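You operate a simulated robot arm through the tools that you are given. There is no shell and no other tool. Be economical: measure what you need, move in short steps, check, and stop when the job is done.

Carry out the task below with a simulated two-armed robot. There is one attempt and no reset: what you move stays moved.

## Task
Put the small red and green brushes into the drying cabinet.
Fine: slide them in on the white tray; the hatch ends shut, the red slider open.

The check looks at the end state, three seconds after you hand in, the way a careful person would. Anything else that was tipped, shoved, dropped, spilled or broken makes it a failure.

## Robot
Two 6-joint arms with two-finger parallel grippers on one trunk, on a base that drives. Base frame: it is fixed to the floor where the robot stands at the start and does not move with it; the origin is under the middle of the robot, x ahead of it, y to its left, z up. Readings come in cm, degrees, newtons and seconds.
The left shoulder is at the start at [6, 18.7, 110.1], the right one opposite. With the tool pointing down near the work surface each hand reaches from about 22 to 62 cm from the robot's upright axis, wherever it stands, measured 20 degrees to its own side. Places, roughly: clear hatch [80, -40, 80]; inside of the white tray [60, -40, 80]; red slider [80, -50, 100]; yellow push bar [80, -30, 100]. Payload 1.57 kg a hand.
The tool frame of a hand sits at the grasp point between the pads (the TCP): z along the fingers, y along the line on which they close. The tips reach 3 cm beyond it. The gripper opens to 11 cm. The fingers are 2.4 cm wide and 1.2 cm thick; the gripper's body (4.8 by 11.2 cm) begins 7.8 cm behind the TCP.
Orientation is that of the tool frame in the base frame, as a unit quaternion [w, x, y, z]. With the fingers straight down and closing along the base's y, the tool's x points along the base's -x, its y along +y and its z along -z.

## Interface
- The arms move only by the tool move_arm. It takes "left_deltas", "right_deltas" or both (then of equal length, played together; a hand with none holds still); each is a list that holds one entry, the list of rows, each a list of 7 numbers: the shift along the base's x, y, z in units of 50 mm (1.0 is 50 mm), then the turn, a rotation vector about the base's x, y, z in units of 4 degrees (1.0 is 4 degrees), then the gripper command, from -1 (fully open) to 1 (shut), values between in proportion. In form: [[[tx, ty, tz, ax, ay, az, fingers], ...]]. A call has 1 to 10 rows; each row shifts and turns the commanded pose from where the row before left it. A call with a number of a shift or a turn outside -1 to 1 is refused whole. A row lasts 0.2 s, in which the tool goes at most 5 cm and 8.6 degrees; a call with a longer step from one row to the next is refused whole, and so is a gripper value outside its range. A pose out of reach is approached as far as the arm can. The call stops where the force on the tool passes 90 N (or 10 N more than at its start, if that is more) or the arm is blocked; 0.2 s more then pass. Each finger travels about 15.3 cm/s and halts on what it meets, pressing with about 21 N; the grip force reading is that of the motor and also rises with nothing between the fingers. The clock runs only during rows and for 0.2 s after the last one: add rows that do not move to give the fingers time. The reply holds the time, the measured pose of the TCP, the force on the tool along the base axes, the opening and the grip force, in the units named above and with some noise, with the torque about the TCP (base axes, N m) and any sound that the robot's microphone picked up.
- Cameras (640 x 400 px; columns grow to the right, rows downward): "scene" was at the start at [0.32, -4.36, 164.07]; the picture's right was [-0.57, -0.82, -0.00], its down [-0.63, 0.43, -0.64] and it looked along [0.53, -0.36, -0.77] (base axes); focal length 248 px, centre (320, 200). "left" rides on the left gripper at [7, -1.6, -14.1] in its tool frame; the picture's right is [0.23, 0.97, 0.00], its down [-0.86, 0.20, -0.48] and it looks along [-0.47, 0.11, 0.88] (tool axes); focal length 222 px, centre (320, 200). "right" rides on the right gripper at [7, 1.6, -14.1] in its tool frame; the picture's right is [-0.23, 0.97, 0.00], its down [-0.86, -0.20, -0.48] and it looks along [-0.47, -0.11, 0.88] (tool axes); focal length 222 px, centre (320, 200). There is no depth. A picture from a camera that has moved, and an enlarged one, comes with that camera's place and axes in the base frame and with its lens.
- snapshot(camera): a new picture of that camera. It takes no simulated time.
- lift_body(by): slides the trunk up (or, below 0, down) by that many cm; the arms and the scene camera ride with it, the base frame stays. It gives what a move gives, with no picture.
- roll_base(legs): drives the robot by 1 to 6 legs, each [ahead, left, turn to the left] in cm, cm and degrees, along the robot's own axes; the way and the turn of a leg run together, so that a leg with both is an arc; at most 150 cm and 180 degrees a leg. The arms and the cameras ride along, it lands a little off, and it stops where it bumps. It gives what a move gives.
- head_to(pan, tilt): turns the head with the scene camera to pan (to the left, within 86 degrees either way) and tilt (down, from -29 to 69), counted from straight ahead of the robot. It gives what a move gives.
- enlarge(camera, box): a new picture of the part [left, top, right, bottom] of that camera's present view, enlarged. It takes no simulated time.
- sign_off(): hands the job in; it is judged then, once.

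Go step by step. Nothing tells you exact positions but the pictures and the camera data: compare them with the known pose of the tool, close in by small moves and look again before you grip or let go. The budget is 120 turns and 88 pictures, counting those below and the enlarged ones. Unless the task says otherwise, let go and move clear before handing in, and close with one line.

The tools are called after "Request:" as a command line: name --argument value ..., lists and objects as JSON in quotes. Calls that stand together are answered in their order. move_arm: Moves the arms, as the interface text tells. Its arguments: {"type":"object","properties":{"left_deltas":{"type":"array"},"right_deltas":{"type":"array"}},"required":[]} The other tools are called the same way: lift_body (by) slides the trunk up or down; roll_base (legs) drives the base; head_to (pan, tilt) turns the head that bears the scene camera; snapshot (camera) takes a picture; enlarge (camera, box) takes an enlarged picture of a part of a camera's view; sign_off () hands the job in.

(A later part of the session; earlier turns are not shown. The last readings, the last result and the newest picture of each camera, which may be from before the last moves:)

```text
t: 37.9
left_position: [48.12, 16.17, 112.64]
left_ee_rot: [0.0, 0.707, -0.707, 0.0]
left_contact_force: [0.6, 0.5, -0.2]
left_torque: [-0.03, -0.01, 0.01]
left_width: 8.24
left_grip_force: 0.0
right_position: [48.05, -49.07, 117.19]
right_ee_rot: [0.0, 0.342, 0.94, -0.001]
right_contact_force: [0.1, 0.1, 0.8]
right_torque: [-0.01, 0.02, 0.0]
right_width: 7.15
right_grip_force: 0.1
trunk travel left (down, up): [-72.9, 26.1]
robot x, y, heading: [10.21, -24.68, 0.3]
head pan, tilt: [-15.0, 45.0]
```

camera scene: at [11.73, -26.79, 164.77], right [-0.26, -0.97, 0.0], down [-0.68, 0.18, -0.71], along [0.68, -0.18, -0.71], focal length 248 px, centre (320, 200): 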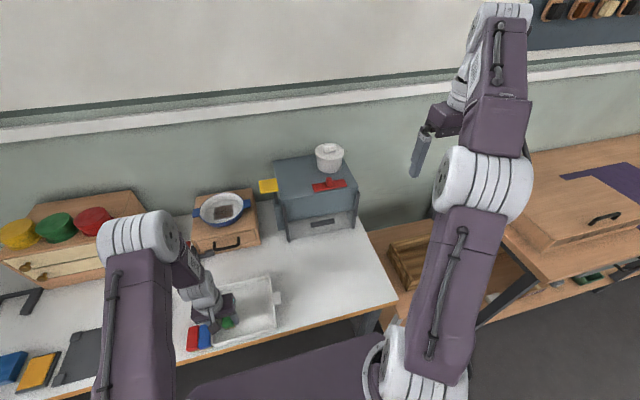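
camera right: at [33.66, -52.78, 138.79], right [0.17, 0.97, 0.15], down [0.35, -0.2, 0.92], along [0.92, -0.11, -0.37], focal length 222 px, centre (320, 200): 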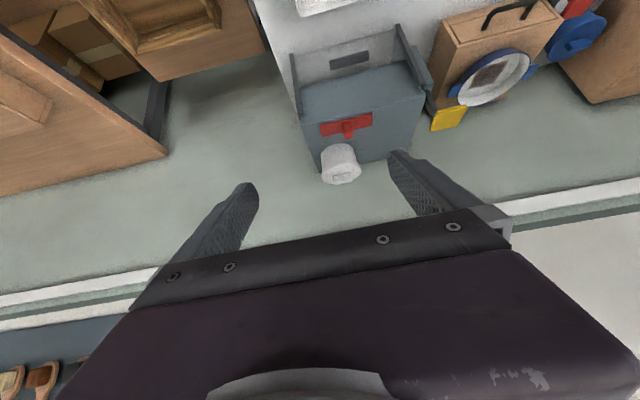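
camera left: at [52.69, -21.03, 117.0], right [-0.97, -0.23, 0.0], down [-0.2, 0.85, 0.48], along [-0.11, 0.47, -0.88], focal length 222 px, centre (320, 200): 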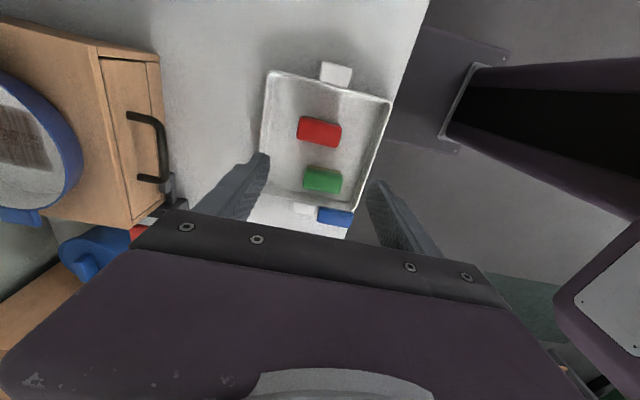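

Request:
move_arm --right_deltas '[[[0.06, 0.4, -0.3, 0, 0, -1, -0.3], [0.06, 0.4, -0.3, 0, 0, -1, -0.3], [0.06, 0.4, -0.3, 0, 0, -1, -0.3], [0.06, 0.4, -0.3, 0, 0, -1, -0.3], [0.06, 0.4, -0.3, 0, 0, -1, -0.3], [0.06, 0.4, -0.3, 0, 0, -1, -0.3], [0.06, 0.4, -0.3, 0, 0, -1, -0.3], [0.06, 0.4, -0.3, 0, 0, -1, -0.3], [0.06, 0.4, -0.3, 0, 0, -1, -0.3], [0.06, 0.4, -0.3, 0, 0, -1, -0.3]]]'

```text
t: 40.0
left_position: [48.12, 16.08, 112.54]
left_ee_rot: [0.0, -0.707, 0.707, 0.001]
left_contact_force: [0.3, -0.2, -0.2]
left_torque: [0.02, 0.02, 0.01]
left_width: 8.22
left_grip_force: 0.1
right_position: [51.11, -29.21, 102.31]
right_ee_rot: [0.0, 0.642, 0.766, 0.001]
right_contact_force: [0.3, 0.5, 0.0]
right_torque: [-0.01, 0.01, -0.01]
right_width: 7.13
right_grip_force: 0.1
trunk travel left (down, up): [-72.9, 26.1]
robot x, y, heading: [9.97, -24.85, 0.2]
head pan, tilt: [-15.0, 45.0]
```

Request:
move_arm --right_deltas '[[[0, 0.5, 0, 0, 0, -1, -0.3], [0, 0.5, 0, 0, 0, -1, -0.3], [0, 0.4, 0, 0, 0, -0.5, -0.3], [0, 0, -0.5, 0, 0, 0, -0.3], [0, 0, 0, 0, 0, 0, -0.3]]]'

Request:
snapshot --camera "right"

Request:
snapshot --camera "scene"

```text
t: 41.2
left_position: [48.18, 15.93, 112.69]
left_ee_rot: [0.0, 0.708, -0.706, -0.001]
left_contact_force: [0.4, -0.1, 0.6]
left_torque: [0.0, 0.0, -0.02]
left_width: 8.26
left_grip_force: 0.3
right_position: [51.08, -22.27, 99.75]
right_ee_rot: [0.0, 0.707, 0.707, 0.0]
right_contact_force: [0.8, -0.7, -0.2]
right_torque: [-0.03, -0.03, 0.01]
right_width: 7.15
right_grip_force: 0.1
trunk travel left (down, up): [-72.9, 26.1]
robot x, y, heading: [9.99, -24.85, -0.0]
head pan, tilt: [-15.0, 45.0]
```

```text
57 pictures are left
camera right: at [52.79, -15.37, 113.93], right [0.97, -0.23, 0.0], down [-0.2, -0.86, 0.48], along [-0.11, -0.47, -0.88], focal length 222 px, centre (320, 200)
```

right: 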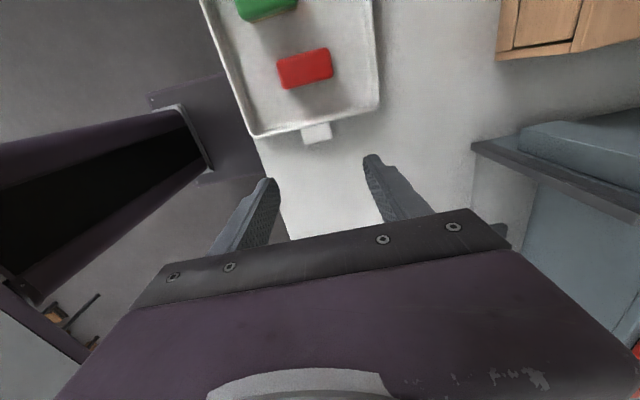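

```text
56 pictures are left
camera scene: at [11.76, -26.98, 164.77], right [-0.26, -0.97, 0.0], down [-0.68, 0.18, -0.71], along [0.68, -0.18, -0.71], focal length 248 px, centre (320, 200)
```

scene: 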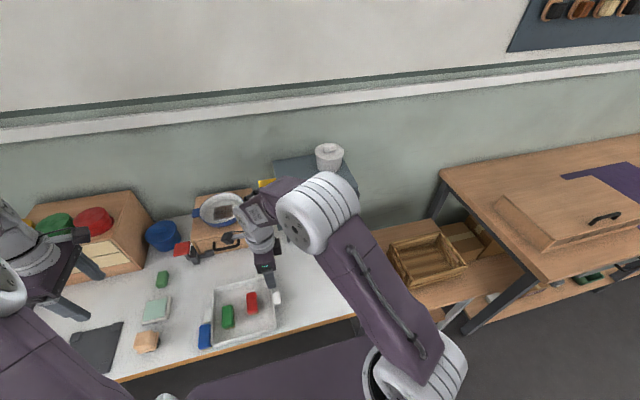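

The lug is right under the hand. I lower around it.

Request:
move_arm --right_deltas '[[[-0.04, 0, -0.72, 0, 0, 0, -0.3], [0, 0, -0.72, 0, 0, 0, -0.3], [0, 0, -0.72, 0, 0, 0, -0.3], [0, 0, -0.72, 0, 0, 0, -0.3], [0, 0, -0.74, 0, 0, 0, -0.3], [0, 0, 0, 0, 0, 0, -0.3]]]'

Request:
snapshot --camera "right"

```text
t: 42.6
left_position: [48.16, 16.0, 112.62]
left_ee_rot: [0.0, 0.708, -0.707, 0.0]
left_contact_force: [0.1, 0.1, 1.0]
left_torque: [0.0, -0.01, 0.01]
left_width: 8.25
left_grip_force: 0.1
right_position: [50.91, -22.19, 81.73]
right_ee_rot: [0.0, 0.707, 0.707, 0.001]
right_contact_force: [0.2, -0.5, 0.4]
right_torque: [0.04, 0.01, 0.01]
right_width: 7.17
right_grip_force: 0.0
trunk travel left (down, up): [-72.9, 26.1]
robot x, y, heading: [9.83, -24.94, 0.0]
head pan, tilt: [-15.0, 45.0]
```

```text
55 pictures are left
camera right: at [52.48, -15.36, 95.85], right [0.97, -0.23, 0.0], down [-0.2, -0.86, 0.48], along [-0.11, -0.47, -0.88], focal length 222 px, centre (320, 200)
```

right: 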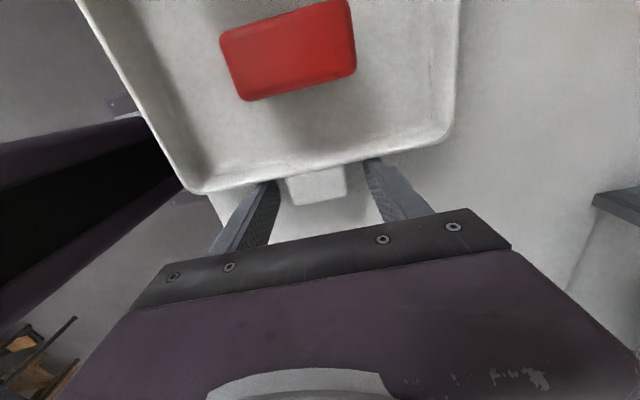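

The lug lies between the fingers. I close on it.

Request:
move_arm --right_deltas '[[[0, 0, 0, 0, 0, 0, 1], [0, 0, 0, 0, 0, 0, 1], [0, 0, 0, 0, 0, 0, 1]]]'

Request:
snapshot --camera "right"

```text
t: 43.5
left_position: [48.14, 16.0, 112.69]
left_ee_rot: [-0.001, 0.707, -0.707, 0.0]
left_contact_force: [-0.6, 0.2, 0.2]
left_torque: [-0.02, 0.0, 0.02]
left_width: 8.24
left_grip_force: 0.2
right_position: [50.86, -22.12, 81.66]
right_ee_rot: [0.001, 0.707, 0.707, 0.0]
right_contact_force: [-0.6, 0.2, 0.6]
right_torque: [-0.08, 0.06, 0.11]
right_width: 4.34
right_grip_force: 21.3
trunk travel left (down, up): [-72.9, 26.1]
robot x, y, heading: [10.35, -24.9, -0.1]
head pan, tilt: [-15.0, 45.0]
```

```text
54 pictures are left
camera right: at [52.5, -15.36, 95.87], right [0.97, -0.23, 0.0], down [-0.2, -0.86, 0.48], along [-0.11, -0.47, -0.88], focal length 222 px, centre (320, 200)
```

right: 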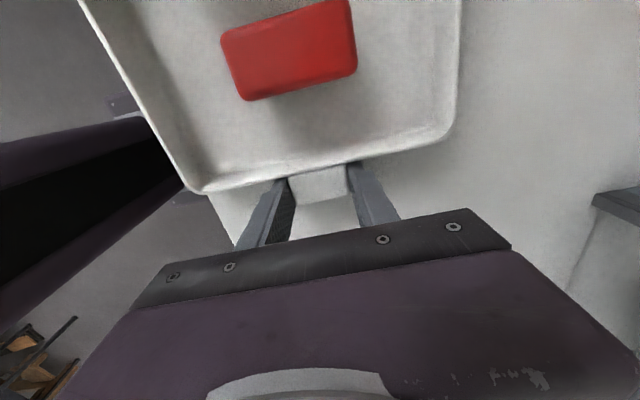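

Firm grip on the lug (4.3 cm). I drag the tray slowly right.

Request:
move_arm --right_deltas '[[[0, -0.1, 0, 0, 0, 0, 1], [0.03, -0.3, 0, 0, 0, 0, 1], [0.03, -0.4, 0, 0, 0, 0, 1], [0.03, -0.4, 0, 0, 0, 0, 1], [0.03, -0.4, 0, 0, 0, 0, 1], [0.03, -0.4, 0, 0, 0, 0, 1], [0.03, -0.4, 0, 0, 0, 0, 1]]]'

Request:
snapshot --camera "right"

```text
t: 45.0
left_position: [48.25, 15.99, 112.75]
left_ee_rot: [0.0, 0.708, -0.707, 0.0]
left_contact_force: [-0.7, 0.5, -0.4]
left_torque: [-0.01, 0.02, -0.03]
left_width: 8.22
left_grip_force: 0.2
right_position: [51.79, -34.41, 81.52]
right_ee_rot: [0.0, 0.707, 0.707, 0.0]
right_contact_force: [-0.1, 0.1, 0.0]
right_torque: [-0.06, -0.12, 0.02]
right_width: 4.35
right_grip_force: 21.0
trunk travel left (down, up): [-72.9, 26.1]
robot x, y, heading: [9.45, -24.98, 0.2]
head pan, tilt: [-15.0, 45.0]
```

```text
53 pictures are left
camera right: at [53.45, -27.51, 95.87], right [0.97, -0.23, 0.0], down [-0.2, -0.86, 0.48], along [-0.11, -0.47, -0.88], focal length 222 px, centre (320, 200)
```

right: 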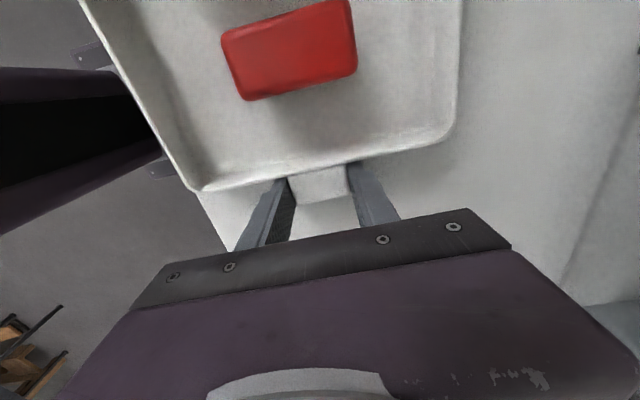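

The tray follows squarely with the brushes still. I continue to the cabinet's midline.

Request:
move_arm --right_deltas '[[[0.074, -0.436, 0, 0, 0, 0, 1], [0.074, -0.436, 0, 0, 0, 0, 1], [0.074, -0.436, 0, 0, 0, 0, 1], [0.074, -0.436, 0, 0, 0, 0, 1], [0.074, -0.436, 0, 0, 0, 0, 1], [0.074, -0.436, 0, 0, 0, 0, 1], [0.074, -0.436, 0, 0, 0, 0, 1], [0.074, -0.436, 0, 0, 0, 0, 1], [0.074, -0.436, 0, 0, 0, 0, 1], [0.074, -0.436, 0, 0, 0, 0, 1]]]'

Request:
snapshot --camera "scene"

```text
t: 47.2
left_position: [48.13, 16.03, 112.71]
left_ee_rot: [0.0, 0.707, -0.707, 0.0]
left_contact_force: [-0.4, 0.3, -0.5]
left_torque: [0.0, 0.01, 0.01]
left_width: 8.26
left_grip_force: 0.0
right_position: [55.47, -56.27, 81.59]
right_ee_rot: [0.0, 0.707, 0.707, 0.0]
right_contact_force: [0.4, -0.1, -0.8]
right_torque: [-0.34, 0.01, 0.01]
right_width: 4.36
right_grip_force: 21.1
trunk travel left (down, up): [-72.9, 26.1]
robot x, y, heading: [9.65, -25.11, 0.2]
head pan, tilt: [-15.0, 45.0]
```

```text
52 pictures are left
camera scene: at [11.81, -27.09, 164.77], right [-0.26, -0.97, 0.0], down [-0.68, 0.18, -0.71], along [0.68, -0.18, -0.71], focal length 248 px, centre (320, 200)
```

scene: 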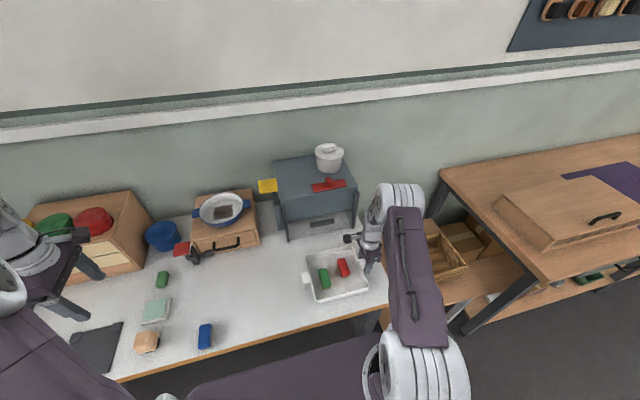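

The tray is lined up with the cabinet, both brushes inside upright. I release the lug and raise the right hand; the left goes above the blue brush to restore it.

Request:
move_arm --right_deltas '[[[0, 0, 0, 0, 0, 0, -0.2], [0, 0, 0, 0, 0, 0, -0.2], [0, 0, 0.5, 0, 0, 0, -0.2], [0, 0, 0.9, 0, 0, 0, -0.2], [0, 0, 0.9, 0, 0, 0, -0.2], [0, 0, 0.9, 0, 0, 0, -0.2], [0, 0, 0.9, 0, 0, 0, -0.2], [0, 0, 0.9, 0, 0, 0, -0.2], [0, 0, 0, 0, 0, 0, -0.2]]]' --left_deltas '[[[-0.1, -0.43, 0, 0, 0, 0, -0.6], [-0.1, -0.43, 0, 0, 0, 0, -0.6], [-0.1, -0.43, 0, 0, 0, 0, -0.6], [-0.1, -0.43, 0, 0, 0, 0, -0.6], [-0.1, -0.43, -0.3, 0, 0, 0, -0.6], [-0.1, -0.43, -0.7, 0, 0, 0, -0.6], [-0.1, -0.43, -0.7, 0, 0, 0, -0.6], [0, 0, -0.7, 0, 0, 0, -0.6], [0, 0, -0.6, 0, 0, 0, -0.6]]]'

Request:
snapshot --camera "left"

```text
t: 49.2
left_position: [44.84, 0.9, 97.69]
left_ee_rot: [0.0, 0.707, -0.707, 0.0]
left_contact_force: [0.9, 0.1, -0.5]
left_torque: [0.0, 0.04, 0.03]
left_width: 8.78
left_grip_force: 0.0
right_position: [55.56, -56.23, 106.46]
right_ee_rot: [-0.001, 0.708, 0.707, 0.0]
right_contact_force: [-0.5, 0.0, 0.2]
right_torque: [0.0, 0.01, 0.03]
right_width: 6.61
right_grip_force: 0.1
trunk travel left (down, up): [-72.9, 26.1]
robot x, y, heading: [9.89, -25.15, 0.3]
head pan, tilt: [-15.0, 45.0]
```

```text
51 pictures are left
camera left: at [46.39, -6.15, 111.81], right [-0.97, -0.23, 0.0], down [-0.2, 0.85, 0.48], along [-0.11, 0.47, -0.88], focal length 222 px, centre (320, 200)
```

left: 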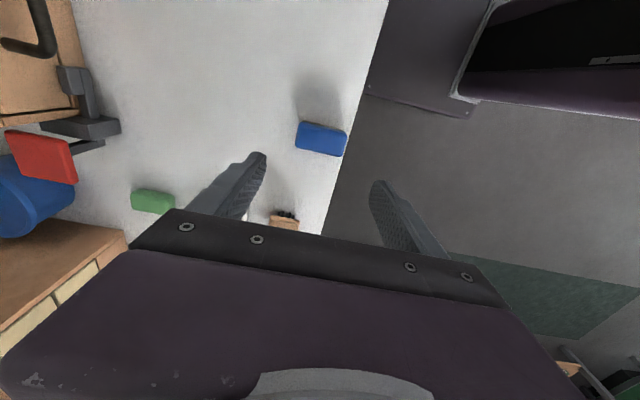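

Request:
move_arm --left_deltas '[[[-0.06, -0.03, -0.5, 0, 0, 0, -0.6], [0, 0, -0.85, 0, 0, 0, -0.6], [0, 0, -0.85, 0, 0, 0, -0.6], [0, 0, -0.88, 0, 0, 0, -0.6], [0, 0, 0, 0, 0, 0, -0.6]]]'

Request:
snapshot --camera "left"

```text
t: 50.5
left_position: [44.28, 0.7, 82.32]
left_ee_rot: [0.0, 0.708, -0.706, 0.0]
left_contact_force: [-0.1, 0.8, 0.4]
left_torque: [-0.04, -0.01, -0.02]
left_width: 8.79
left_grip_force: 0.1
right_position: [55.35, -56.31, 106.53]
right_ee_rot: [0.001, 0.707, 0.707, 0.0]
right_contact_force: [-1.1, -0.4, -0.1]
right_torque: [-0.01, 0.03, 0.02]
right_width: 6.58
right_grip_force: 0.0
trunk travel left (down, up): [-72.9, 26.1]
robot x, y, heading: [10.01, -24.91, -0.0]
head pan, tilt: [-15.0, 45.0]
```

```text
50 pictures are left
camera left: at [46.0, -6.26, 96.47], right [-0.97, -0.23, 0.0], down [-0.2, 0.85, 0.48], along [-0.11, 0.47, -0.88], focal length 222 px, centre (320, 200)
```

left: 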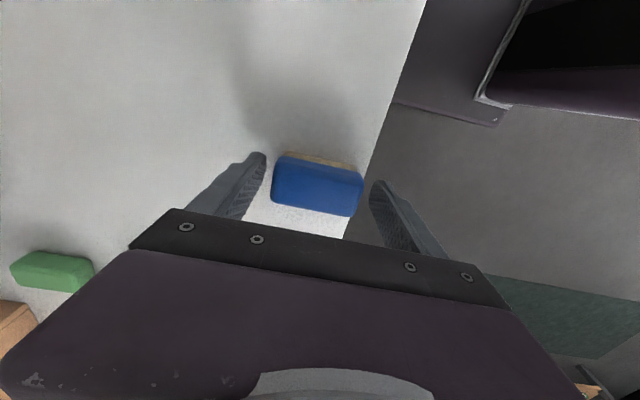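

Well placed. I grip blue, lift it slightly, carry it to its original place (47.5,-17.4), and lower it.

Request:
move_arm --left_deltas '[[[0, 0, 0, 0, 0, 0, 1], [0, 0, 0, 0, 0, 0, 1], [0, 0, 0.8, 0, 0, 0, 1], [0.128, -0.726, 0, 0, 0, 0, 1], [0.128, -0.726, 0, 0, 0, 0, 1], [0.128, -0.726, 0, 0, 0, 0, 1], [0.128, -0.726, 0, 0, 0, 0, 1], [0.128, -0.726, 0, 0, 0, 0, 1], [0, 0, -0.5, 0, 0, 0, 1], [0, 0, -0.22, 0, 0, 0, 1]]]'

```text
t: 52.6
left_position: [47.67, -17.39, 82.65]
left_ee_rot: [-0.001, 0.708, -0.707, 0.0]
left_contact_force: [-0.4, -0.3, -1.2]
left_torque: [-0.03, 0.0, -0.01]
left_width: 6.71
left_grip_force: 21.2
right_position: [55.39, -56.32, 106.48]
right_ee_rot: [0.0, 0.707, 0.707, 0.0]
right_contact_force: [0.1, 0.1, -0.1]
right_torque: [0.0, 0.01, 0.0]
right_width: 6.62
right_grip_force: 0.0
trunk travel left (down, up): [-72.9, 26.1]
robot x, y, heading: [9.98, -24.75, 0.2]
head pan, tilt: [-15.0, 45.0]
```

Request:
move_arm --left_deltas '[[[0, 0, -0.06, 0, 0, 0, 1], [0, 0, 0, 0, 0, 0, 0.6], [0, 0, 0, 0, 0, 0, -0.6], [0, 0, 0, 0, 0, 0, -0.6], [0, 0, 0.5, 0, 0, 0, -0.6], [0, 0, 0.9, 0, 0, 0, -0.6], [0, 0, 0.9, 0, 0, 0, -0.6], [0, 0, 0.9, 0, 0, 0, -0.6], [0, 0, 0.9, 0, 0, 0, -0.6], [0, 0, 0.9, 0, 0, 0, -0.6]]]'

Request:
snapshot --camera "left"

```text
t: 54.9
left_position: [47.38, -17.44, 107.59]
left_ee_rot: [-0.001, 0.708, -0.707, 0.001]
left_contact_force: [-0.5, -0.1, -0.3]
left_torque: [-0.02, -0.01, 0.04]
left_width: 8.8
left_grip_force: 0.0
right_position: [55.28, -56.17, 106.61]
right_ee_rot: [0.0, 0.707, 0.707, 0.001]
right_contact_force: [0.2, 0.2, 0.7]
right_torque: [-0.03, -0.02, -0.01]
right_width: 6.6
right_grip_force: 0.0
trunk travel left (down, up): [-72.9, 26.1]
robot x, y, heading: [9.85, -25.03, -0.1]
head pan, tilt: [-15.0, 45.0]
```

```text
49 pictures are left
camera left: at [49.08, -24.42, 121.78], right [-0.97, -0.23, 0.0], down [-0.2, 0.85, 0.48], along [-0.11, 0.47, -0.88], focal length 222 px, centre (320, 200)
```

left: 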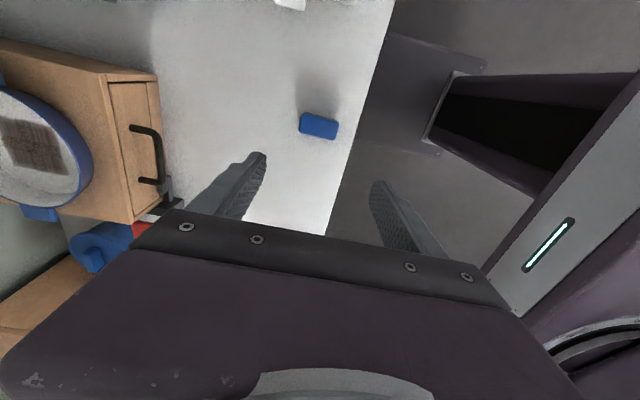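

Blue is back at its original spot. Now I straighten both hands' yaw and retract them before driving closer to the cabinet.

Request:
move_arm --left_deltas '[[[-0.1, 0.15, 0.15, 0, 0, -1, 0.5], [-0.1, 0.15, 0.15, 0, 0, -1, 0.5], [-0.1, 0.15, 0.15, 0, 0, -1, 0.5], [-0.1, 0.15, 0.15, 0, 0, -1, 0.5], [-0.1, 0.15, 0.15, 0, 0, -1, 0.5], [-0.1, 0.15, 0.15, 0, 0, -1, 0.5], [-0.1, 0.15, 0.15, 0, 0, -1, 0.5], [-0.1, 0.15, 0.15, 0, 0, -1, 0.5], [-0.1, 0.15, 0.15, 0, 0, -1, 0.5], [-0.1, 0.15, 0.15, 0, 0, -1, 0.5]]]' --right_deltas '[[[-0.25, 0, 0.2, 0, 0, 1, 0.5], [-0.25, 0, 0.2, 0, 0, 1, 0.5], [-0.25, 0, 0.2, 0, 0, 1, 0.5], [-0.25, 0, 0.2, 0, 0, 1, 0.5], [-0.25, 0, 0.2, 0, 0, 1, 0.5], [-0.25, 0, 0.2, 0, 0, 1, 0.5], [-0.25, 0, 0.2, 0, 0, 1, 0.5], [-0.25, 0, 0.2, 0, 0, 1, 0.5], [-0.25, 0, 0.2, 0, 0, 1, 0.5], [-0.25, 0, 0.2, 0, 0, 1, 0.5]]]'

```text
t: 57.0
left_position: [42.54, -9.88, 115.03]
left_ee_rot: [0.0, -0.423, 0.906, -0.001]
left_contact_force: [0.3, -0.4, 0.2]
left_torque: [0.02, -0.01, 0.03]
left_width: 2.74
left_grip_force: 0.0
right_position: [42.83, -56.01, 116.61]
right_ee_rot: [0.001, 0.422, 0.907, 0.0]
right_contact_force: [-0.8, -0.6, 0.1]
right_torque: [0.02, 0.0, 0.01]
right_width: 2.75
right_grip_force: 0.1
trunk travel left (down, up): [-72.9, 26.1]
robot x, y, heading: [9.92, -24.69, 0.1]
head pan, tilt: [-15.0, 45.0]
```

Request:
move_arm --left_deltas '[[[0, 0, 0, 0, 0, -1, 1], [0, 0, 0, 0, 0, -1, 1], [0, 0, 0, 0, 0, -1, 1], [0, 0, 0, 0, 0, -1, 1], [0, 0, 0, 0, 0, -1, 1], [0, 0, 0, 0, 0, -1, 1], [0, 0, 0, 0, 0, -1, 1], [0, 0, 0, 0, 0, -1, 1], [0, 0, 0, 0, 0, -1, 1], [0, 0, 0, 0, 0, -1, 1]]]' --right_deltas '[[[0, 0, 0, 0, 0, 1, 1], [0, 0, 0, 0, 0, 1, 1], [0, 0, 0, 0, 0, 1, 1], [0, 0, 0, 0, 0, 1, 1], [0, 0, 0, 0, 0, 1, 1], [0, 0, 0, 0, 0, 1, 1], [0, 0, 0, 0, 0, 1, 1], [0, 0, 0, 0, 0, 1, 1], [0, 0, 0, 0, 0, 1, 1], [0, 0, 0, 0, 0, 1, 1]]]'

Request:
snapshot --camera "right"

Request:
head_to --pan -25 --tilt 69

Request:
snapshot --camera "scene"

```text
t: 59.2
left_position: [42.57, -9.8, 114.95]
left_ee_rot: [0.0, -0.087, 0.996, 0.0]
left_contact_force: [0.2, 0.3, 0.0]
left_torque: [0.01, 0.02, 0.02]
left_width: 0.0
left_grip_force: 21.1
right_position: [42.95, -56.06, 116.61]
right_ee_rot: [0.0, 0.086, 0.996, 0.0]
right_contact_force: [-0.2, 0.1, -0.6]
right_torque: [-0.02, 0.01, -0.02]
right_width: 0.0
right_grip_force: 21.4
trunk travel left (down, up): [-72.9, 26.1]
robot x, y, heading: [10.15, -25.02, -0.1]
head pan, tilt: [-15.0, 45.0]
```

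```text
48 pictures are left
camera right: at [36.41, -53.44, 130.87], right [0.39, 0.92, 0.0], down [0.81, -0.34, 0.48], along [0.44, -0.19, -0.88], focal length 222 px, centre (320, 200)
```

right: 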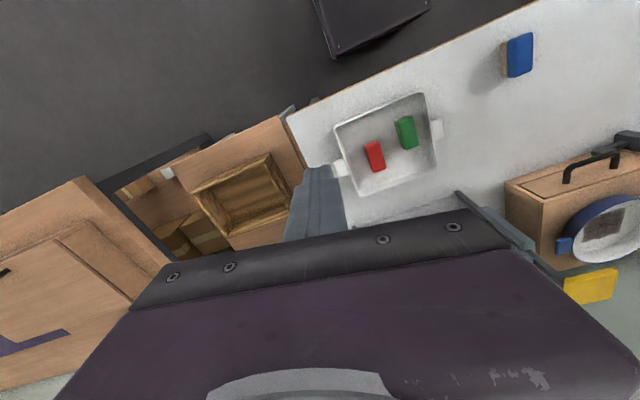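

```text
t: 60.1
left_position: [42.59, -9.82, 114.98]
left_ee_rot: [0.0, -0.088, 0.996, 0.0]
left_contact_force: [-0.4, -0.2, 0.6]
left_torque: [0.0, 0.0, 0.01]
left_width: 0.0
left_grip_force: 20.7
right_position: [43.0, -56.14, 116.69]
right_ee_rot: [0.0, 0.087, 0.996, 0.001]
right_contact_force: [0.8, -0.1, -0.3]
right_torque: [-0.01, 0.03, 0.01]
right_width: 0.0
right_grip_force: 20.4
trunk travel left (down, up): [-72.9, 26.1]
robot x, y, heading: [9.59, -24.86, -0.2]
head pan, tilt: [-25.0, 68.8]
```

```text
47 pictures are left
camera scene: at [9.0, -27.25, 161.88], right [-0.42, -0.91, 0.0], down [-0.84, 0.39, -0.36], along [0.33, -0.15, -0.93], focal length 248 px, centre (320, 200)
```

scene: 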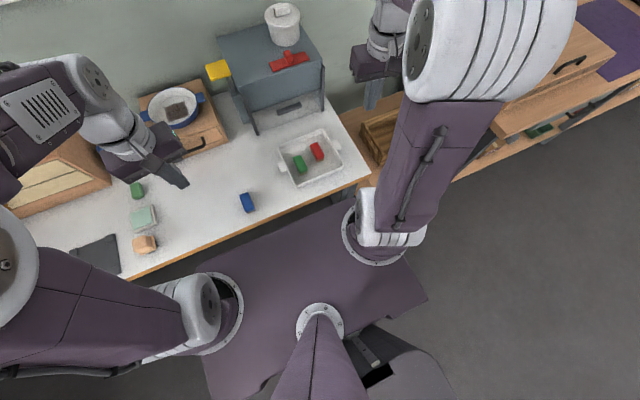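

The base is low (about 18 cm, front at +21, half width 19.5), so it can slide under the table clear of the corner leg. I drive 8 right and 14 ahead.

Request:
roll_base --legs '[[0, -8, 0], [14, 0, 0]]'

Request:
head_to --pan -10 --tilt 45

Request:
snapshot --camera "scene"

```text
t: 62.1
left_position: [56.34, -17.73, 114.98]
left_ee_rot: [0.001, -0.089, 0.996, 0.001]
left_contact_force: [0.0, 0.0, 0.1]
left_torque: [-0.02, -0.04, 0.03]
left_width: 0.01
left_grip_force: 21.6
right_position: [56.77, -64.08, 116.78]
right_ee_rot: [0.0, 0.086, 0.996, 0.0]
right_contact_force: [0.2, -0.4, -0.1]
right_torque: [-0.03, -0.02, 0.01]
right_width: 0.0
right_grip_force: 20.9
trunk travel left (down, up): [-72.9, 26.1]
robot x, y, heading: [24.01, -32.71, 0.3]
head pan, tilt: [-25.0, 68.8]
```

```text
t: 63.0
left_position: [56.65, -17.82, 115.0]
left_ee_rot: [0.001, -0.088, 0.996, 0.0]
left_contact_force: [0.4, 0.1, 0.3]
left_torque: [0.05, -0.03, 0.01]
left_width: 0.02
left_grip_force: 21.0
right_position: [57.05, -64.01, 116.57]
right_ee_rot: [0.0, 0.086, 0.996, 0.0]
right_contact_force: [-0.2, 0.5, -0.1]
right_torque: [-0.01, 0.0, -0.04]
right_width: 0.01
right_grip_force: 21.1
trunk travel left (down, up): [-72.9, 26.1]
robot x, y, heading: [24.0, -32.92, -0.1]
head pan, tilt: [-10.0, 45.0]
```

```text
46 pictures are left
camera scene: at [25.93, -34.26, 164.76], right [-0.17, -0.98, 0.0], down [-0.7, 0.12, -0.71], along [0.7, -0.12, -0.71], focal length 248 px, centre (320, 200)
```

scene: 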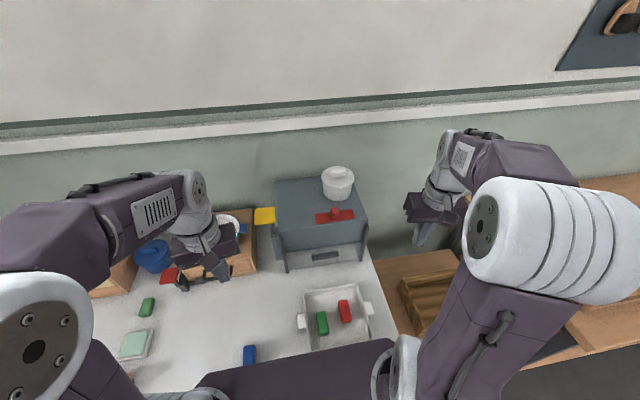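

Request:
enlarge --camera "scene" --box '[240, 155, 390, 365]'

Request:
enlarge --camera "scene" --box '[245, 160, 375, 245]'

```text
1.90 times, centred on (315, 260) of scene
camera zoom: at [25.93, -34.26, 164.76], right [-0.17, -0.98, 0.0], down [-0.7, 0.12, -0.71], along [0.7, -0.12, -0.71], focal length 473 px, centre (330, 86)
```

zoom: 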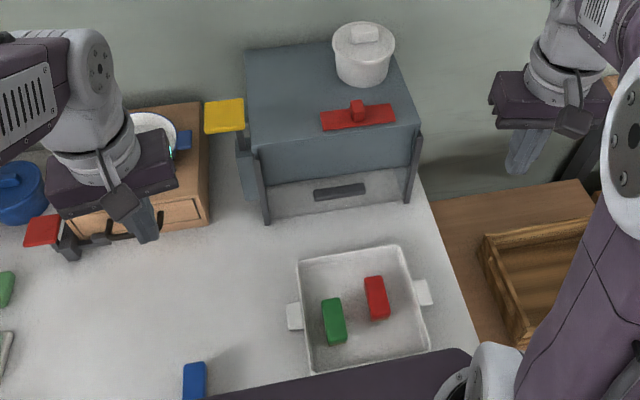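

```text
4.71 times, centred on (310, 202) of scene
camera zoom: at [25.93, -34.26, 164.76], right [-0.17, -0.98, 0.0], down [-0.7, 0.12, -0.71], along [0.7, -0.12, -0.71], focal length 1168 px, centre (367, 188)
```

zoom: 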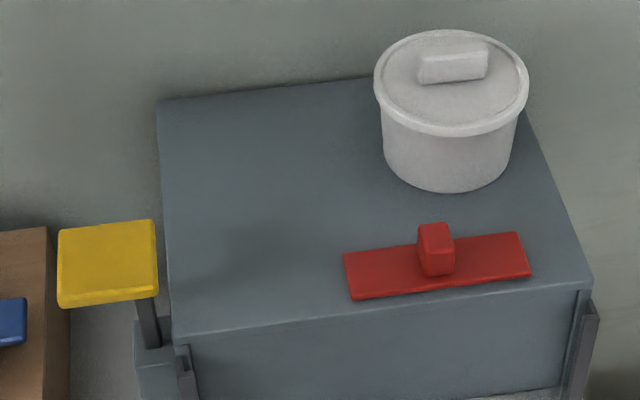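

The yellow pad triangulates to about (79.5,-26.2), top z≈106.4, with maybe 8 cm of stroke into its housing. I bring the left hand, tilted 30° forward with fingers shut, above it.

Request:
move_arm --left_deltas '[[[0.57, -0.21, -0.03, 0, -1, -0.3, 1], [0.57, -0.21, -0.03, 0, -1, -0.3, 1], [0.57, -0.21, -0.03, 0, -1, -0.3, 1], [0.57, -0.21, -0.03, 0, -1, -0.3, 1], [0.57, -0.21, -0.03, 0, -1, -0.3, 1], [0.57, -0.21, -0.03, 0, -1, -0.3, 1], [0.57, -0.21, -0.03, 0, -1, -0.3, 1], [0.57, -0.21, -0.03, 0, -0.5, -0.4, 1]]]' --right_deltas '[[[0, 0, 0, 0, 0, 0.3, 1], [0, 0, 0, 0, 0, 0.3, 1], [0, 0, 0, 0, 0, 0.3, 1], [0, 0, 0, 0, 0, 0.3, 1], [0, 0, 0, 0, 0, 0.3, 1], [0, 0, 0, 0, 0, 0.3, 1], [0, 0, 0, 0, 0, 0.3, 1], [0, 0, 0, 0, 0, 0.4, 1]]]'

Request:
snapshot --camera "left"

Request:
snapshot --camera "scene"

```text
t: 64.8
left_position: [79.58, -26.25, 113.81]
left_ee_rot: [0.257, 0.001, 0.966, -0.025]
left_contact_force: [-0.5, 0.6, 0.0]
left_torque: [0.01, 0.0, 0.01]
left_width: 0.0
left_grip_force: 20.6
right_position: [57.06, -64.09, 116.74]
right_ee_rot: [-0.001, -0.001, 1.0, 0.0]
right_contact_force: [0.3, 0.5, -0.2]
right_torque: [-0.02, 0.02, -0.02]
right_width: 0.0
right_grip_force: 20.7
trunk travel left (down, up): [-72.9, 26.1]
robot x, y, heading: [23.87, -32.94, 0.2]
head pan, tilt: [-10.0, 45.0]
```

```text
43 pictures are left
camera left: at [66.47, -27.25, 122.63], right [-0.18, 0.97, -0.16], down [0.51, 0.23, 0.83], along [0.84, 0.07, -0.53], focal length 222 px, centre (320, 200)
```

left: 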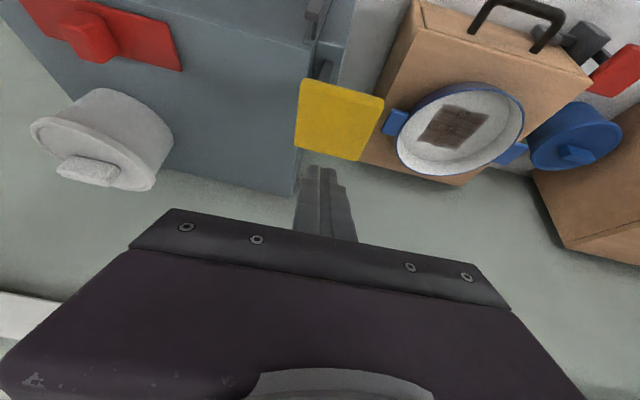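

```text
42 pictures are left
camera scene: at [26.08, -34.28, 164.76], right [-0.17, -0.99, 0.0], down [-0.7, 0.12, -0.71], along [0.7, -0.12, -0.71], focal length 248 px, centre (320, 200)
```

scene: 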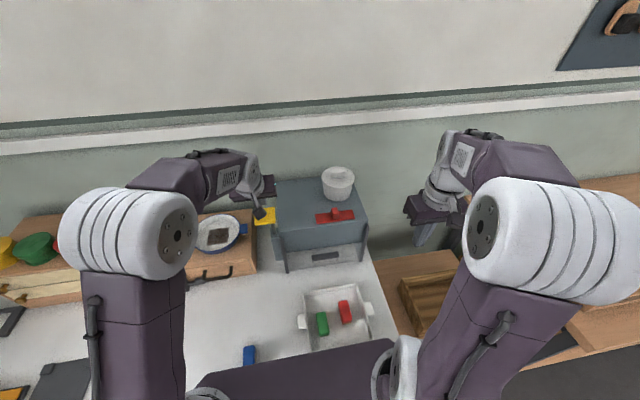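

The tips are slightly beyond the pad centre. I shift back 2 cm and come down to touch it.

Request:
move_arm --left_deltas '[[[-0.38, 0.04, 0, 0, 0, 0, 1], [0, 0, -0.4, 0, 0, 0, 1], [0, 0, -0.4, 0, 0, 0, 1], [0, 0, -0.2, 0, 0, 0, 1], [0, 0, -0.2, 0, 0, 0, 1]]]'

Request:
snapshot --camera "left"

```text
t: 66.0
left_position: [77.51, -25.97, 107.79]
left_ee_rot: [0.258, 0.001, 0.966, -0.025]
left_contact_force: [-0.8, -0.2, 2.1]
left_torque: [0.0, -0.02, -0.03]
left_width: 0.0
left_grip_force: 20.8
right_position: [56.88, -64.04, 116.68]
right_ee_rot: [0.0, -0.001, 1.0, 0.0]
right_contact_force: [-0.5, 0.1, 0.0]
right_torque: [-0.02, -0.02, 0.04]
right_width: 0.0
right_grip_force: 21.1
trunk travel left (down, up): [-72.9, 26.1]
robot x, y, heading: [23.62, -32.7, 0.1]
head pan, tilt: [-10.0, 45.0]
```

```text
41 pictures are left
camera left: at [64.35, -27.01, 116.68], right [-0.18, 0.97, -0.16], down [0.51, 0.23, 0.83], along [0.84, 0.07, -0.53], focal length 222 px, centre (320, 200)
```

left: 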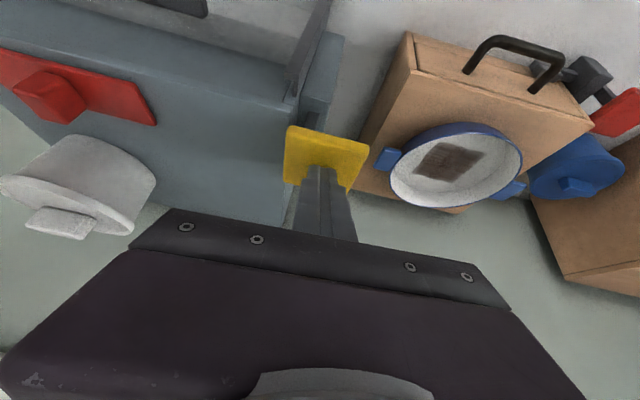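

Light contact (2 N). I press down 3 cm and see what the hatch does.

Request:
move_arm --left_deltas '[[[0, 0, -0.2, 0, 0, 0, 1], [0, 0, -0.2, 0, 0, 0, 1], [0, 0, -0.2, 0, 0, 0, 1], [0, 0, 0, 0, 0, 0, 1]]]'

Request:
enlarge --camera "scene" --box '[240, 155, 390, 285]'

```text
t: 67.0
left_position: [77.47, -25.99, 106.0]
left_ee_rot: [0.272, 0.001, 0.962, -0.029]
left_contact_force: [6.2, 12.6, 70.5]
left_torque: [0.38, -0.58, 0.18]
left_width: 0.0
left_grip_force: 21.3
right_position: [56.22, -63.74, 117.08]
right_ee_rot: [0.003, -0.001, 1.0, -0.001]
right_contact_force: [0.0, 0.6, 0.1]
right_torque: [0.01, 0.01, 0.02]
right_width: 0.01
right_grip_force: 20.6
trunk travel left (down, up): [-72.9, 26.1]
robot x, y, heading: [24.19, -33.15, -0.0]
head pan, tilt: [-10.0, 45.0]
```

```text
3.08 times, centred on (315, 220) of scene
camera zoom: at [24.87, -34.02, 164.86], right [-0.17, -0.99, 0.0], down [-0.69, 0.12, -0.71], along [0.7, -0.12, -0.7], focal length 763 px, centre (335, 138)
```

zoom: 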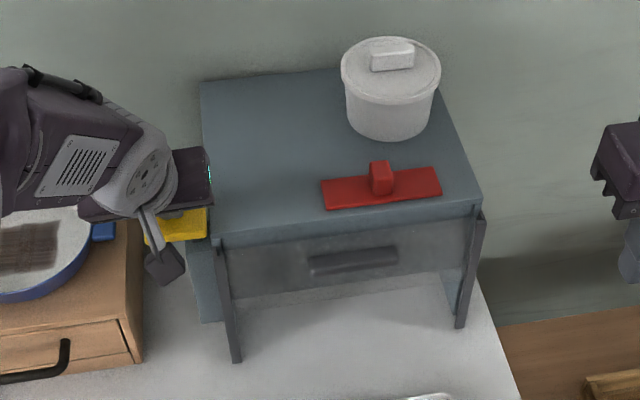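

Pressing the pad raised the hatch. It's at an end stop (70 N); I ease off to see whether the hatch stays up.

Request:
move_arm --left_deltas '[[[0, 0, 0.2, 0, 0, 0, 1], [0, 0, 0.06, 0, 0, 0, 1], [0, 0, 0, 0, 0, 0, 1]]]'

Request:
enlarge --camera "scene" --box '[240, 155, 390, 285]'

```text
t: 67.8
left_position: [77.43, -25.92, 105.99]
left_ee_rot: [0.258, 0.001, 0.966, -0.025]
left_contact_force: [9.4, 4.6, 21.3]
left_torque: [0.13, -0.39, 0.0]
left_width: 0.0
left_grip_force: 21.0
right_position: [57.06, -63.99, 116.6]
right_ee_rot: [0.001, 0.0, 1.0, 0.0]
right_contact_force: [0.6, 0.2, 0.4]
right_torque: [-0.02, -0.01, -0.02]
right_width: 0.0
right_grip_force: 21.0
trunk travel left (down, up): [-72.9, 26.1]
robot x, y, heading: [23.7, -33.31, -0.0]
head pan, tilt: [-10.0, 45.0]
```

```text
3.08 times, centred on (315, 220) of scene
camera zoom: at [25.83, -34.17, 164.74], right [-0.17, -0.99, 0.0], down [-0.7, 0.12, -0.71], along [0.7, -0.12, -0.71], focal length 763 px, centre (335, 138)
```

zoom: 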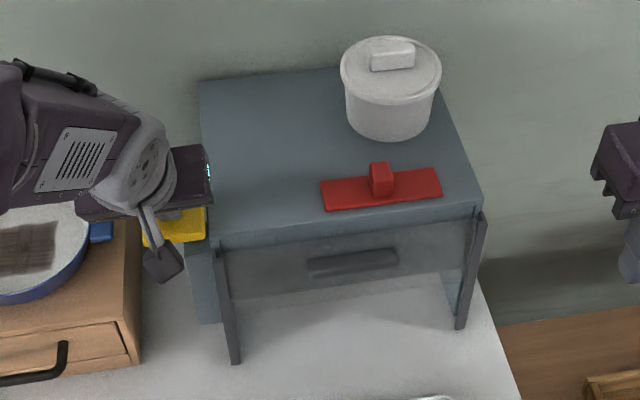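

The hatch holds open at 21 N, so the left hand stays put. The tray's near wall is too close to my body to push, so first I'll drag the tray forward with the right fingertips against the inside of its far wall.

Request:
move_arm --right_deltas '[[[0.15, 0.63, 0, 0, 0, 0, 1], [0.15, 0.63, 0, 0, 0, 0, 1], [0.15, 0.63, -0.2, 0, 0, 0, 1], [0.15, 0.63, -0.6, 0, 0, 0, 1], [0.15, 0.63, -0.7, 0, 0, 0, 1], [0.15, 0.63, -0.7, 0, 0, 0, 1], [0, 0, -0.7, 0, 0, 0, 1]]]'

Request:
snapshot --camera "right"

Request:
snapshot --camera "scene"

```text
t: 69.4
left_position: [77.34, -25.99, 106.01]
left_ee_rot: [0.257, 0.002, 0.966, -0.026]
left_contact_force: [4.2, -2.0, 13.6]
left_torque: [-0.04, -0.19, -0.04]
left_width: 0.04
left_grip_force: 21.1
right_position: [61.28, -45.16, 102.15]
right_ee_rot: [0.001, -0.002, 1.0, 0.0]
right_contact_force: [0.1, -0.2, -0.1]
right_torque: [0.02, 0.04, 0.0]
right_width: 0.0
right_grip_force: 21.2
trunk travel left (down, up): [-72.9, 26.1]
robot x, y, heading: [24.13, -33.08, 0.2]
head pan, tilt: [-10.0, 45.0]
```

```text
38 pictures are left
camera right: at [54.4, -43.62, 116.41], right [0.23, 0.97, 0.0], down [0.85, -0.2, 0.48], along [0.47, -0.11, -0.88], focal length 222 px, centre (320, 200)
```

right: 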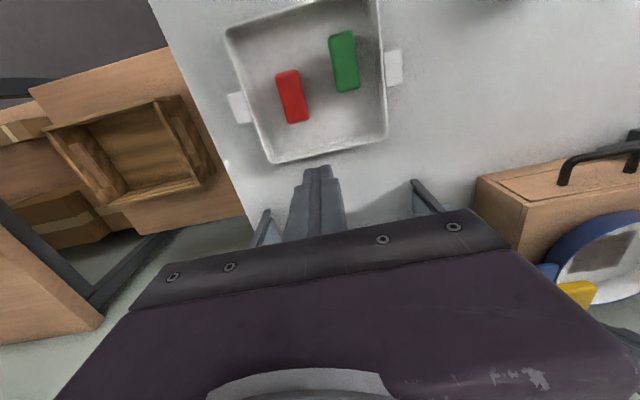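

```text
37 pictures are left
camera scene: at [25.79, -34.3, 164.77], right [-0.17, -0.99, 0.0], down [-0.7, 0.12, -0.71], along [0.7, -0.12, -0.71], focal length 248 px, centre (320, 200)
```

scene: 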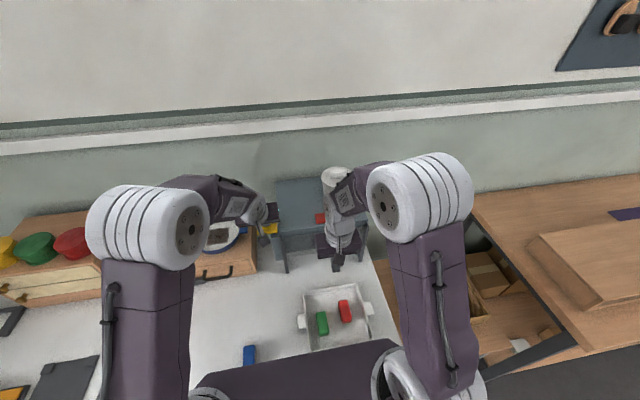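

Tray centre y≈-44.8, aligned with the posts. I lower the shut fingers inside, between red's end and the far wall.

Request:
move_arm --right_deltas '[[[0.02, 0.04, -0.8, 0, 0, 0, 1], [0, 0, -0.8, 0, 0, 0, 1], [0, 0, -0.8, 0, 0, 0, 1], [0, 0, -0.8, 0, 0, 0, 1], [0, 0, -0.5, 0, 0, 0, 1], [0, 0, -0.2, 0, 0, 0, 1]]]'

Request:
snapshot --camera "right"

```text
t: 70.8
left_position: [77.44, -25.95, 106.12]
left_ee_rot: [0.258, 0.001, 0.966, -0.024]
left_contact_force: [-1.3, -1.3, 9.1]
left_torque: [0.0, -0.03, 0.01]
left_width: 0.03
left_grip_force: 20.7
right_position: [61.38, -44.95, 82.66]
right_ee_rot: [0.0, -0.002, 1.0, 0.0]
right_contact_force: [0.6, 0.4, -0.3]
right_torque: [0.02, -0.01, 0.04]
right_width: 0.0
right_grip_force: 20.3
trunk travel left (down, up): [-72.9, 26.1]
robot x, y, heading: [23.77, -32.86, -0.1]
head pan, tilt: [-10.0, 45.0]
```

```text
36 pictures are left
camera right: at [54.44, -43.43, 96.85], right [0.23, 0.97, 0.0], down [0.85, -0.2, 0.48], along [0.47, -0.11, -0.88], focal length 222 px, centre (320, 200)
```

right: 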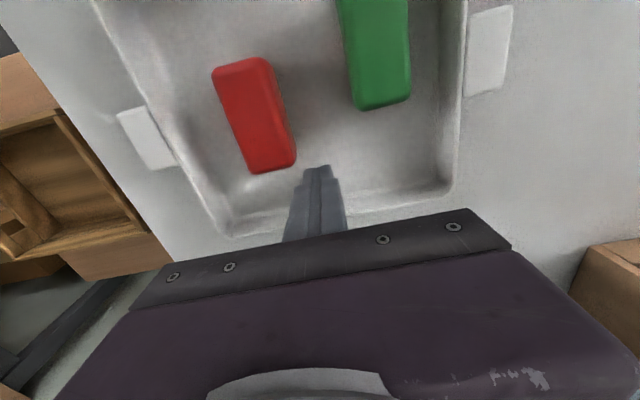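

In place. I push the tray forward slowly, tilting the hand a little, and press the pad a touch more to keep the hatch up.

Request:
move_arm --right_deltas '[[[0.1, 0, 0, 0, -1, 0, 1], [0.1, 0, 0, 0, -1, 0, 1], [0.15, 0, 0, 0, -1, 0, 1], [0.15, 0, 0, 0, -1, 0, 1], [0.15, 0, 0, 0, -1, 0, 1], [0.15, 0, 0, 0, 0, 0, 1], [0.15, 0, 0, 0, 0, 0, 1], [0.15, 0, 0, 0, 0, 0, 1], [0.15, 0, 0, 0, 0, 0, 1], [0.15, 0, 0, 0, 0, 0, 1]]]' --left_deltas '[[[0, 0, -0.05, 0, 0, 0, 1], [0, 0, 0, 0, 0, 0, 1], [0, 0, 0, 0, 0, 0, 1], [0, 0, 0, 0, 0, 0, 1], [0, 0, 0, 0, 0, 0, 1], [0, 0, 0, 0, 0, 0, 1], [0, 0, 0, 0, 0, 0, 1], [0, 0, 0, 0, 0, 0, 1], [0, 0, 0, 0, 0, 0, 1], [0, 0, 0, 0, 0, 0, 1]]]'

Request:
snapshot --camera "scene"

Request:
snapshot --camera "right"

```text
t: 73.0
left_position: [77.39, -25.94, 106.09]
left_ee_rot: [0.26, 0.002, 0.965, -0.026]
left_contact_force: [6.2, 1.7, 32.5]
left_torque: [0.06, -0.3, -0.03]
left_width: 0.0
left_grip_force: 21.6
right_position: [67.91, -44.41, 82.79]
right_ee_rot: [0.151, -0.002, 0.988, 0.009]
right_contact_force: [-1.5, -0.8, 1.5]
right_torque: [0.01, 0.02, 0.0]
right_width: 0.0
right_grip_force: 21.2
right hand out of reach, approached as far as the arm can: row 1
trunk travel left (down, up): [-72.9, 26.1]
robot x, y, heading: [24.09, -33.21, 0.0]
head pan, tilt: [-10.0, 45.0]
```

```text
35 pictures are left
camera scene: at [25.47, -34.23, 164.78], right [-0.17, -0.99, 0.0], down [-0.69, 0.12, -0.71], along [0.7, -0.12, -0.71], focal length 248 px, centre (320, 200)
```

scene: 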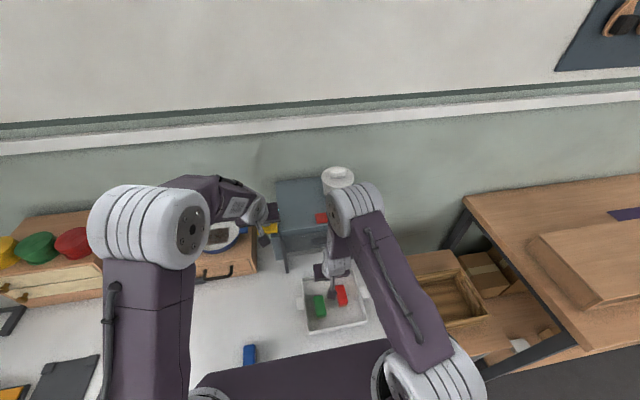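

```text
34 pictures are left
camera right: at [57.08, -43.26, 94.26], right [0.21, 0.97, 0.09], down [0.67, -0.21, 0.71], along [0.71, -0.09, -0.7], focal length 222 px, centre (320, 200)
```

right: 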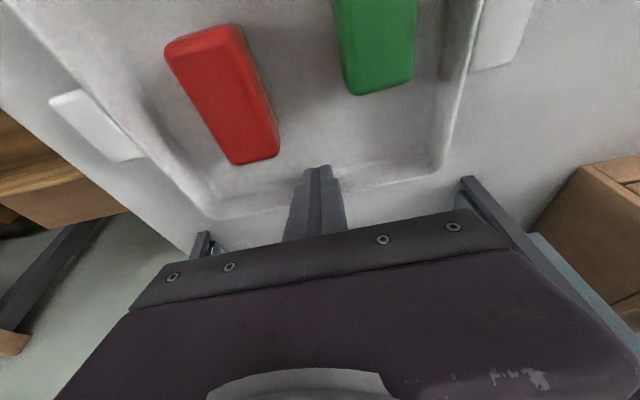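

Request:
move_arm --right_deltas '[[[0.15, 0, 0, 0, -0.5, 0, 1], [0.15, 0, 0, 0, -0.5, 0, 1], [0.15, 0, 0, 0, 0, 0, 1], [0.1, 0, 0, 0, 0, 0, 1], [0, 0, 0, 0, 0, 0, 1]]]'

Request:
enlarge --camera "scene" --box '[240, 155, 400, 345]'

```text
t: 74.2
left_position: [77.36, -26.05, 106.04]
left_ee_rot: [0.26, 0.001, 0.965, -0.024]
left_contact_force: [4.9, 2.6, 32.2]
left_torque: [0.06, -0.28, 0.02]
left_width: 0.01
left_grip_force: 21.1
right_position: [70.77, -44.41, 82.73]
right_ee_rot: [0.187, -0.002, 0.982, 0.01]
right_contact_force: [-1.0, -0.4, 0.3]
right_torque: [-0.04, 0.03, 0.02]
right_width: 0.0
right_grip_force: 21.2
trunk travel left (down, up): [-72.9, 26.1]
robot x, y, heading: [23.71, -32.48, 0.0]
head pan, tilt: [-10.0, 45.0]
```

```text
2.11 times, centred on (320, 250) of scene
camera zoom: at [25.47, -34.23, 164.78], right [-0.17, -0.99, 0.0], down [-0.69, 0.12, -0.71], along [0.7, -0.12, -0.71], focal length 522 px, centre (320, 95)
```

zoom: 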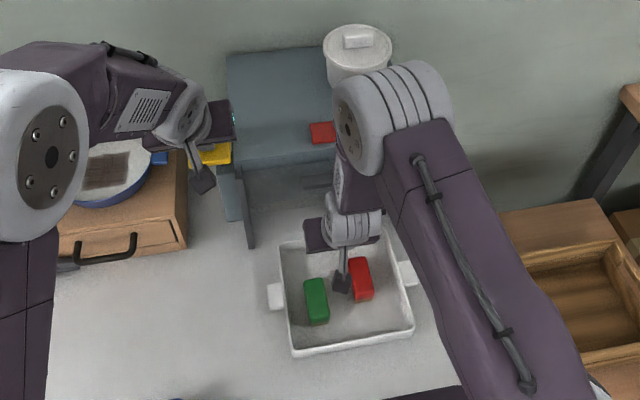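

The tray now spans x≈54–72.5, square and centred at y≈-44.7. I lift the right hand out and move it behind the near wall.

Request:
move_arm --right_deltas '[[[-0.1, 0, 0.5, 0, 0, 0, 1], [-0.1, 0, 0.8, 0, 0, 0, 1], [-0.3, 0, 0.8, 0, 0.8, 0, 1], [-0.6, 0, 0.4, 0, 0.8, 0, 1], [-0.6, 0, 0, 0, 0.8, 0, 1], [-0.6, 0, 0, 0, 0.8, 0, 1], [-0.6, 0, 0, 0, 0.8, 0, 1], [-0.6, 0, 0, 0, 0.8, 0, 1], [-0.6, 0, 0, 0, 0.6, 0, 1]]]'

Request:
snapshot --camera "right"

Request:
enlarge --camera "scene" --box '[220, 155, 420, 365]'

```text
t: 76.2
left_position: [77.32, -25.95, 106.08]
left_ee_rot: [0.26, 0.002, 0.965, -0.025]
left_contact_force: [3.7, 1.3, 33.9]
left_torque: [0.04, -0.29, 0.01]
left_width: 0.0
left_grip_force: 21.4
right_position: [55.88, -44.04, 92.97]
right_ee_rot: [0.049, -0.001, 0.999, 0.019]
right_contact_force: [0.7, 0.4, 0.2]
right_torque: [-0.01, 0.0, -0.03]
right_width: 0.02
right_grip_force: 20.8
right hand out of reach, approached as far as the arm can: row 4, 5, 6, 7, 8, 9
trunk travel left (down, up): [-72.9, 26.1]
robot x, y, heading: [23.54, -33.0, -0.1]
head pan, tilt: [-10.0, 45.0]
```

```text
32 pictures are left
camera right: at [47.61, -43.16, 106.52], right [0.22, 0.97, 0.06], down [0.81, -0.22, 0.55], along [0.55, -0.07, -0.83], focal length 222 px, centre (320, 200)
```

right: 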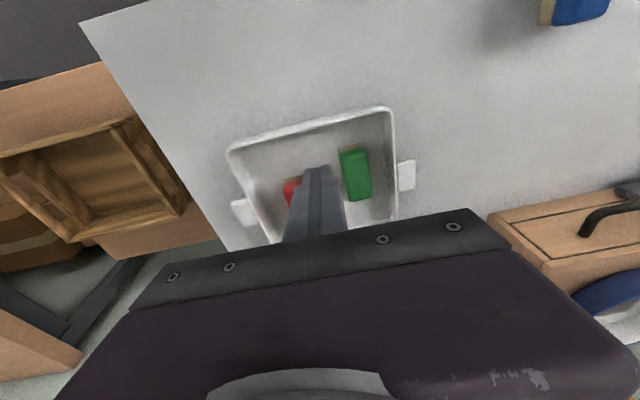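

```text
1.90 times, centred on (320, 260) of scene
camera zoom: at [25.46, -34.24, 164.78], right [-0.17, -0.99, 0.0], down [-0.69, 0.12, -0.71], along [0.7, -0.12, -0.71], focal length 473 px, centre (320, 86)
```

zoom: 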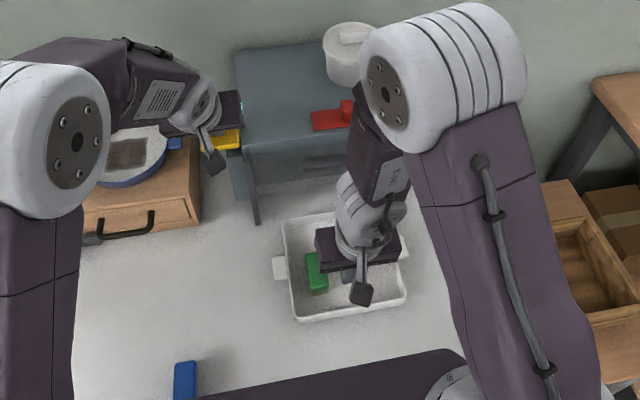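

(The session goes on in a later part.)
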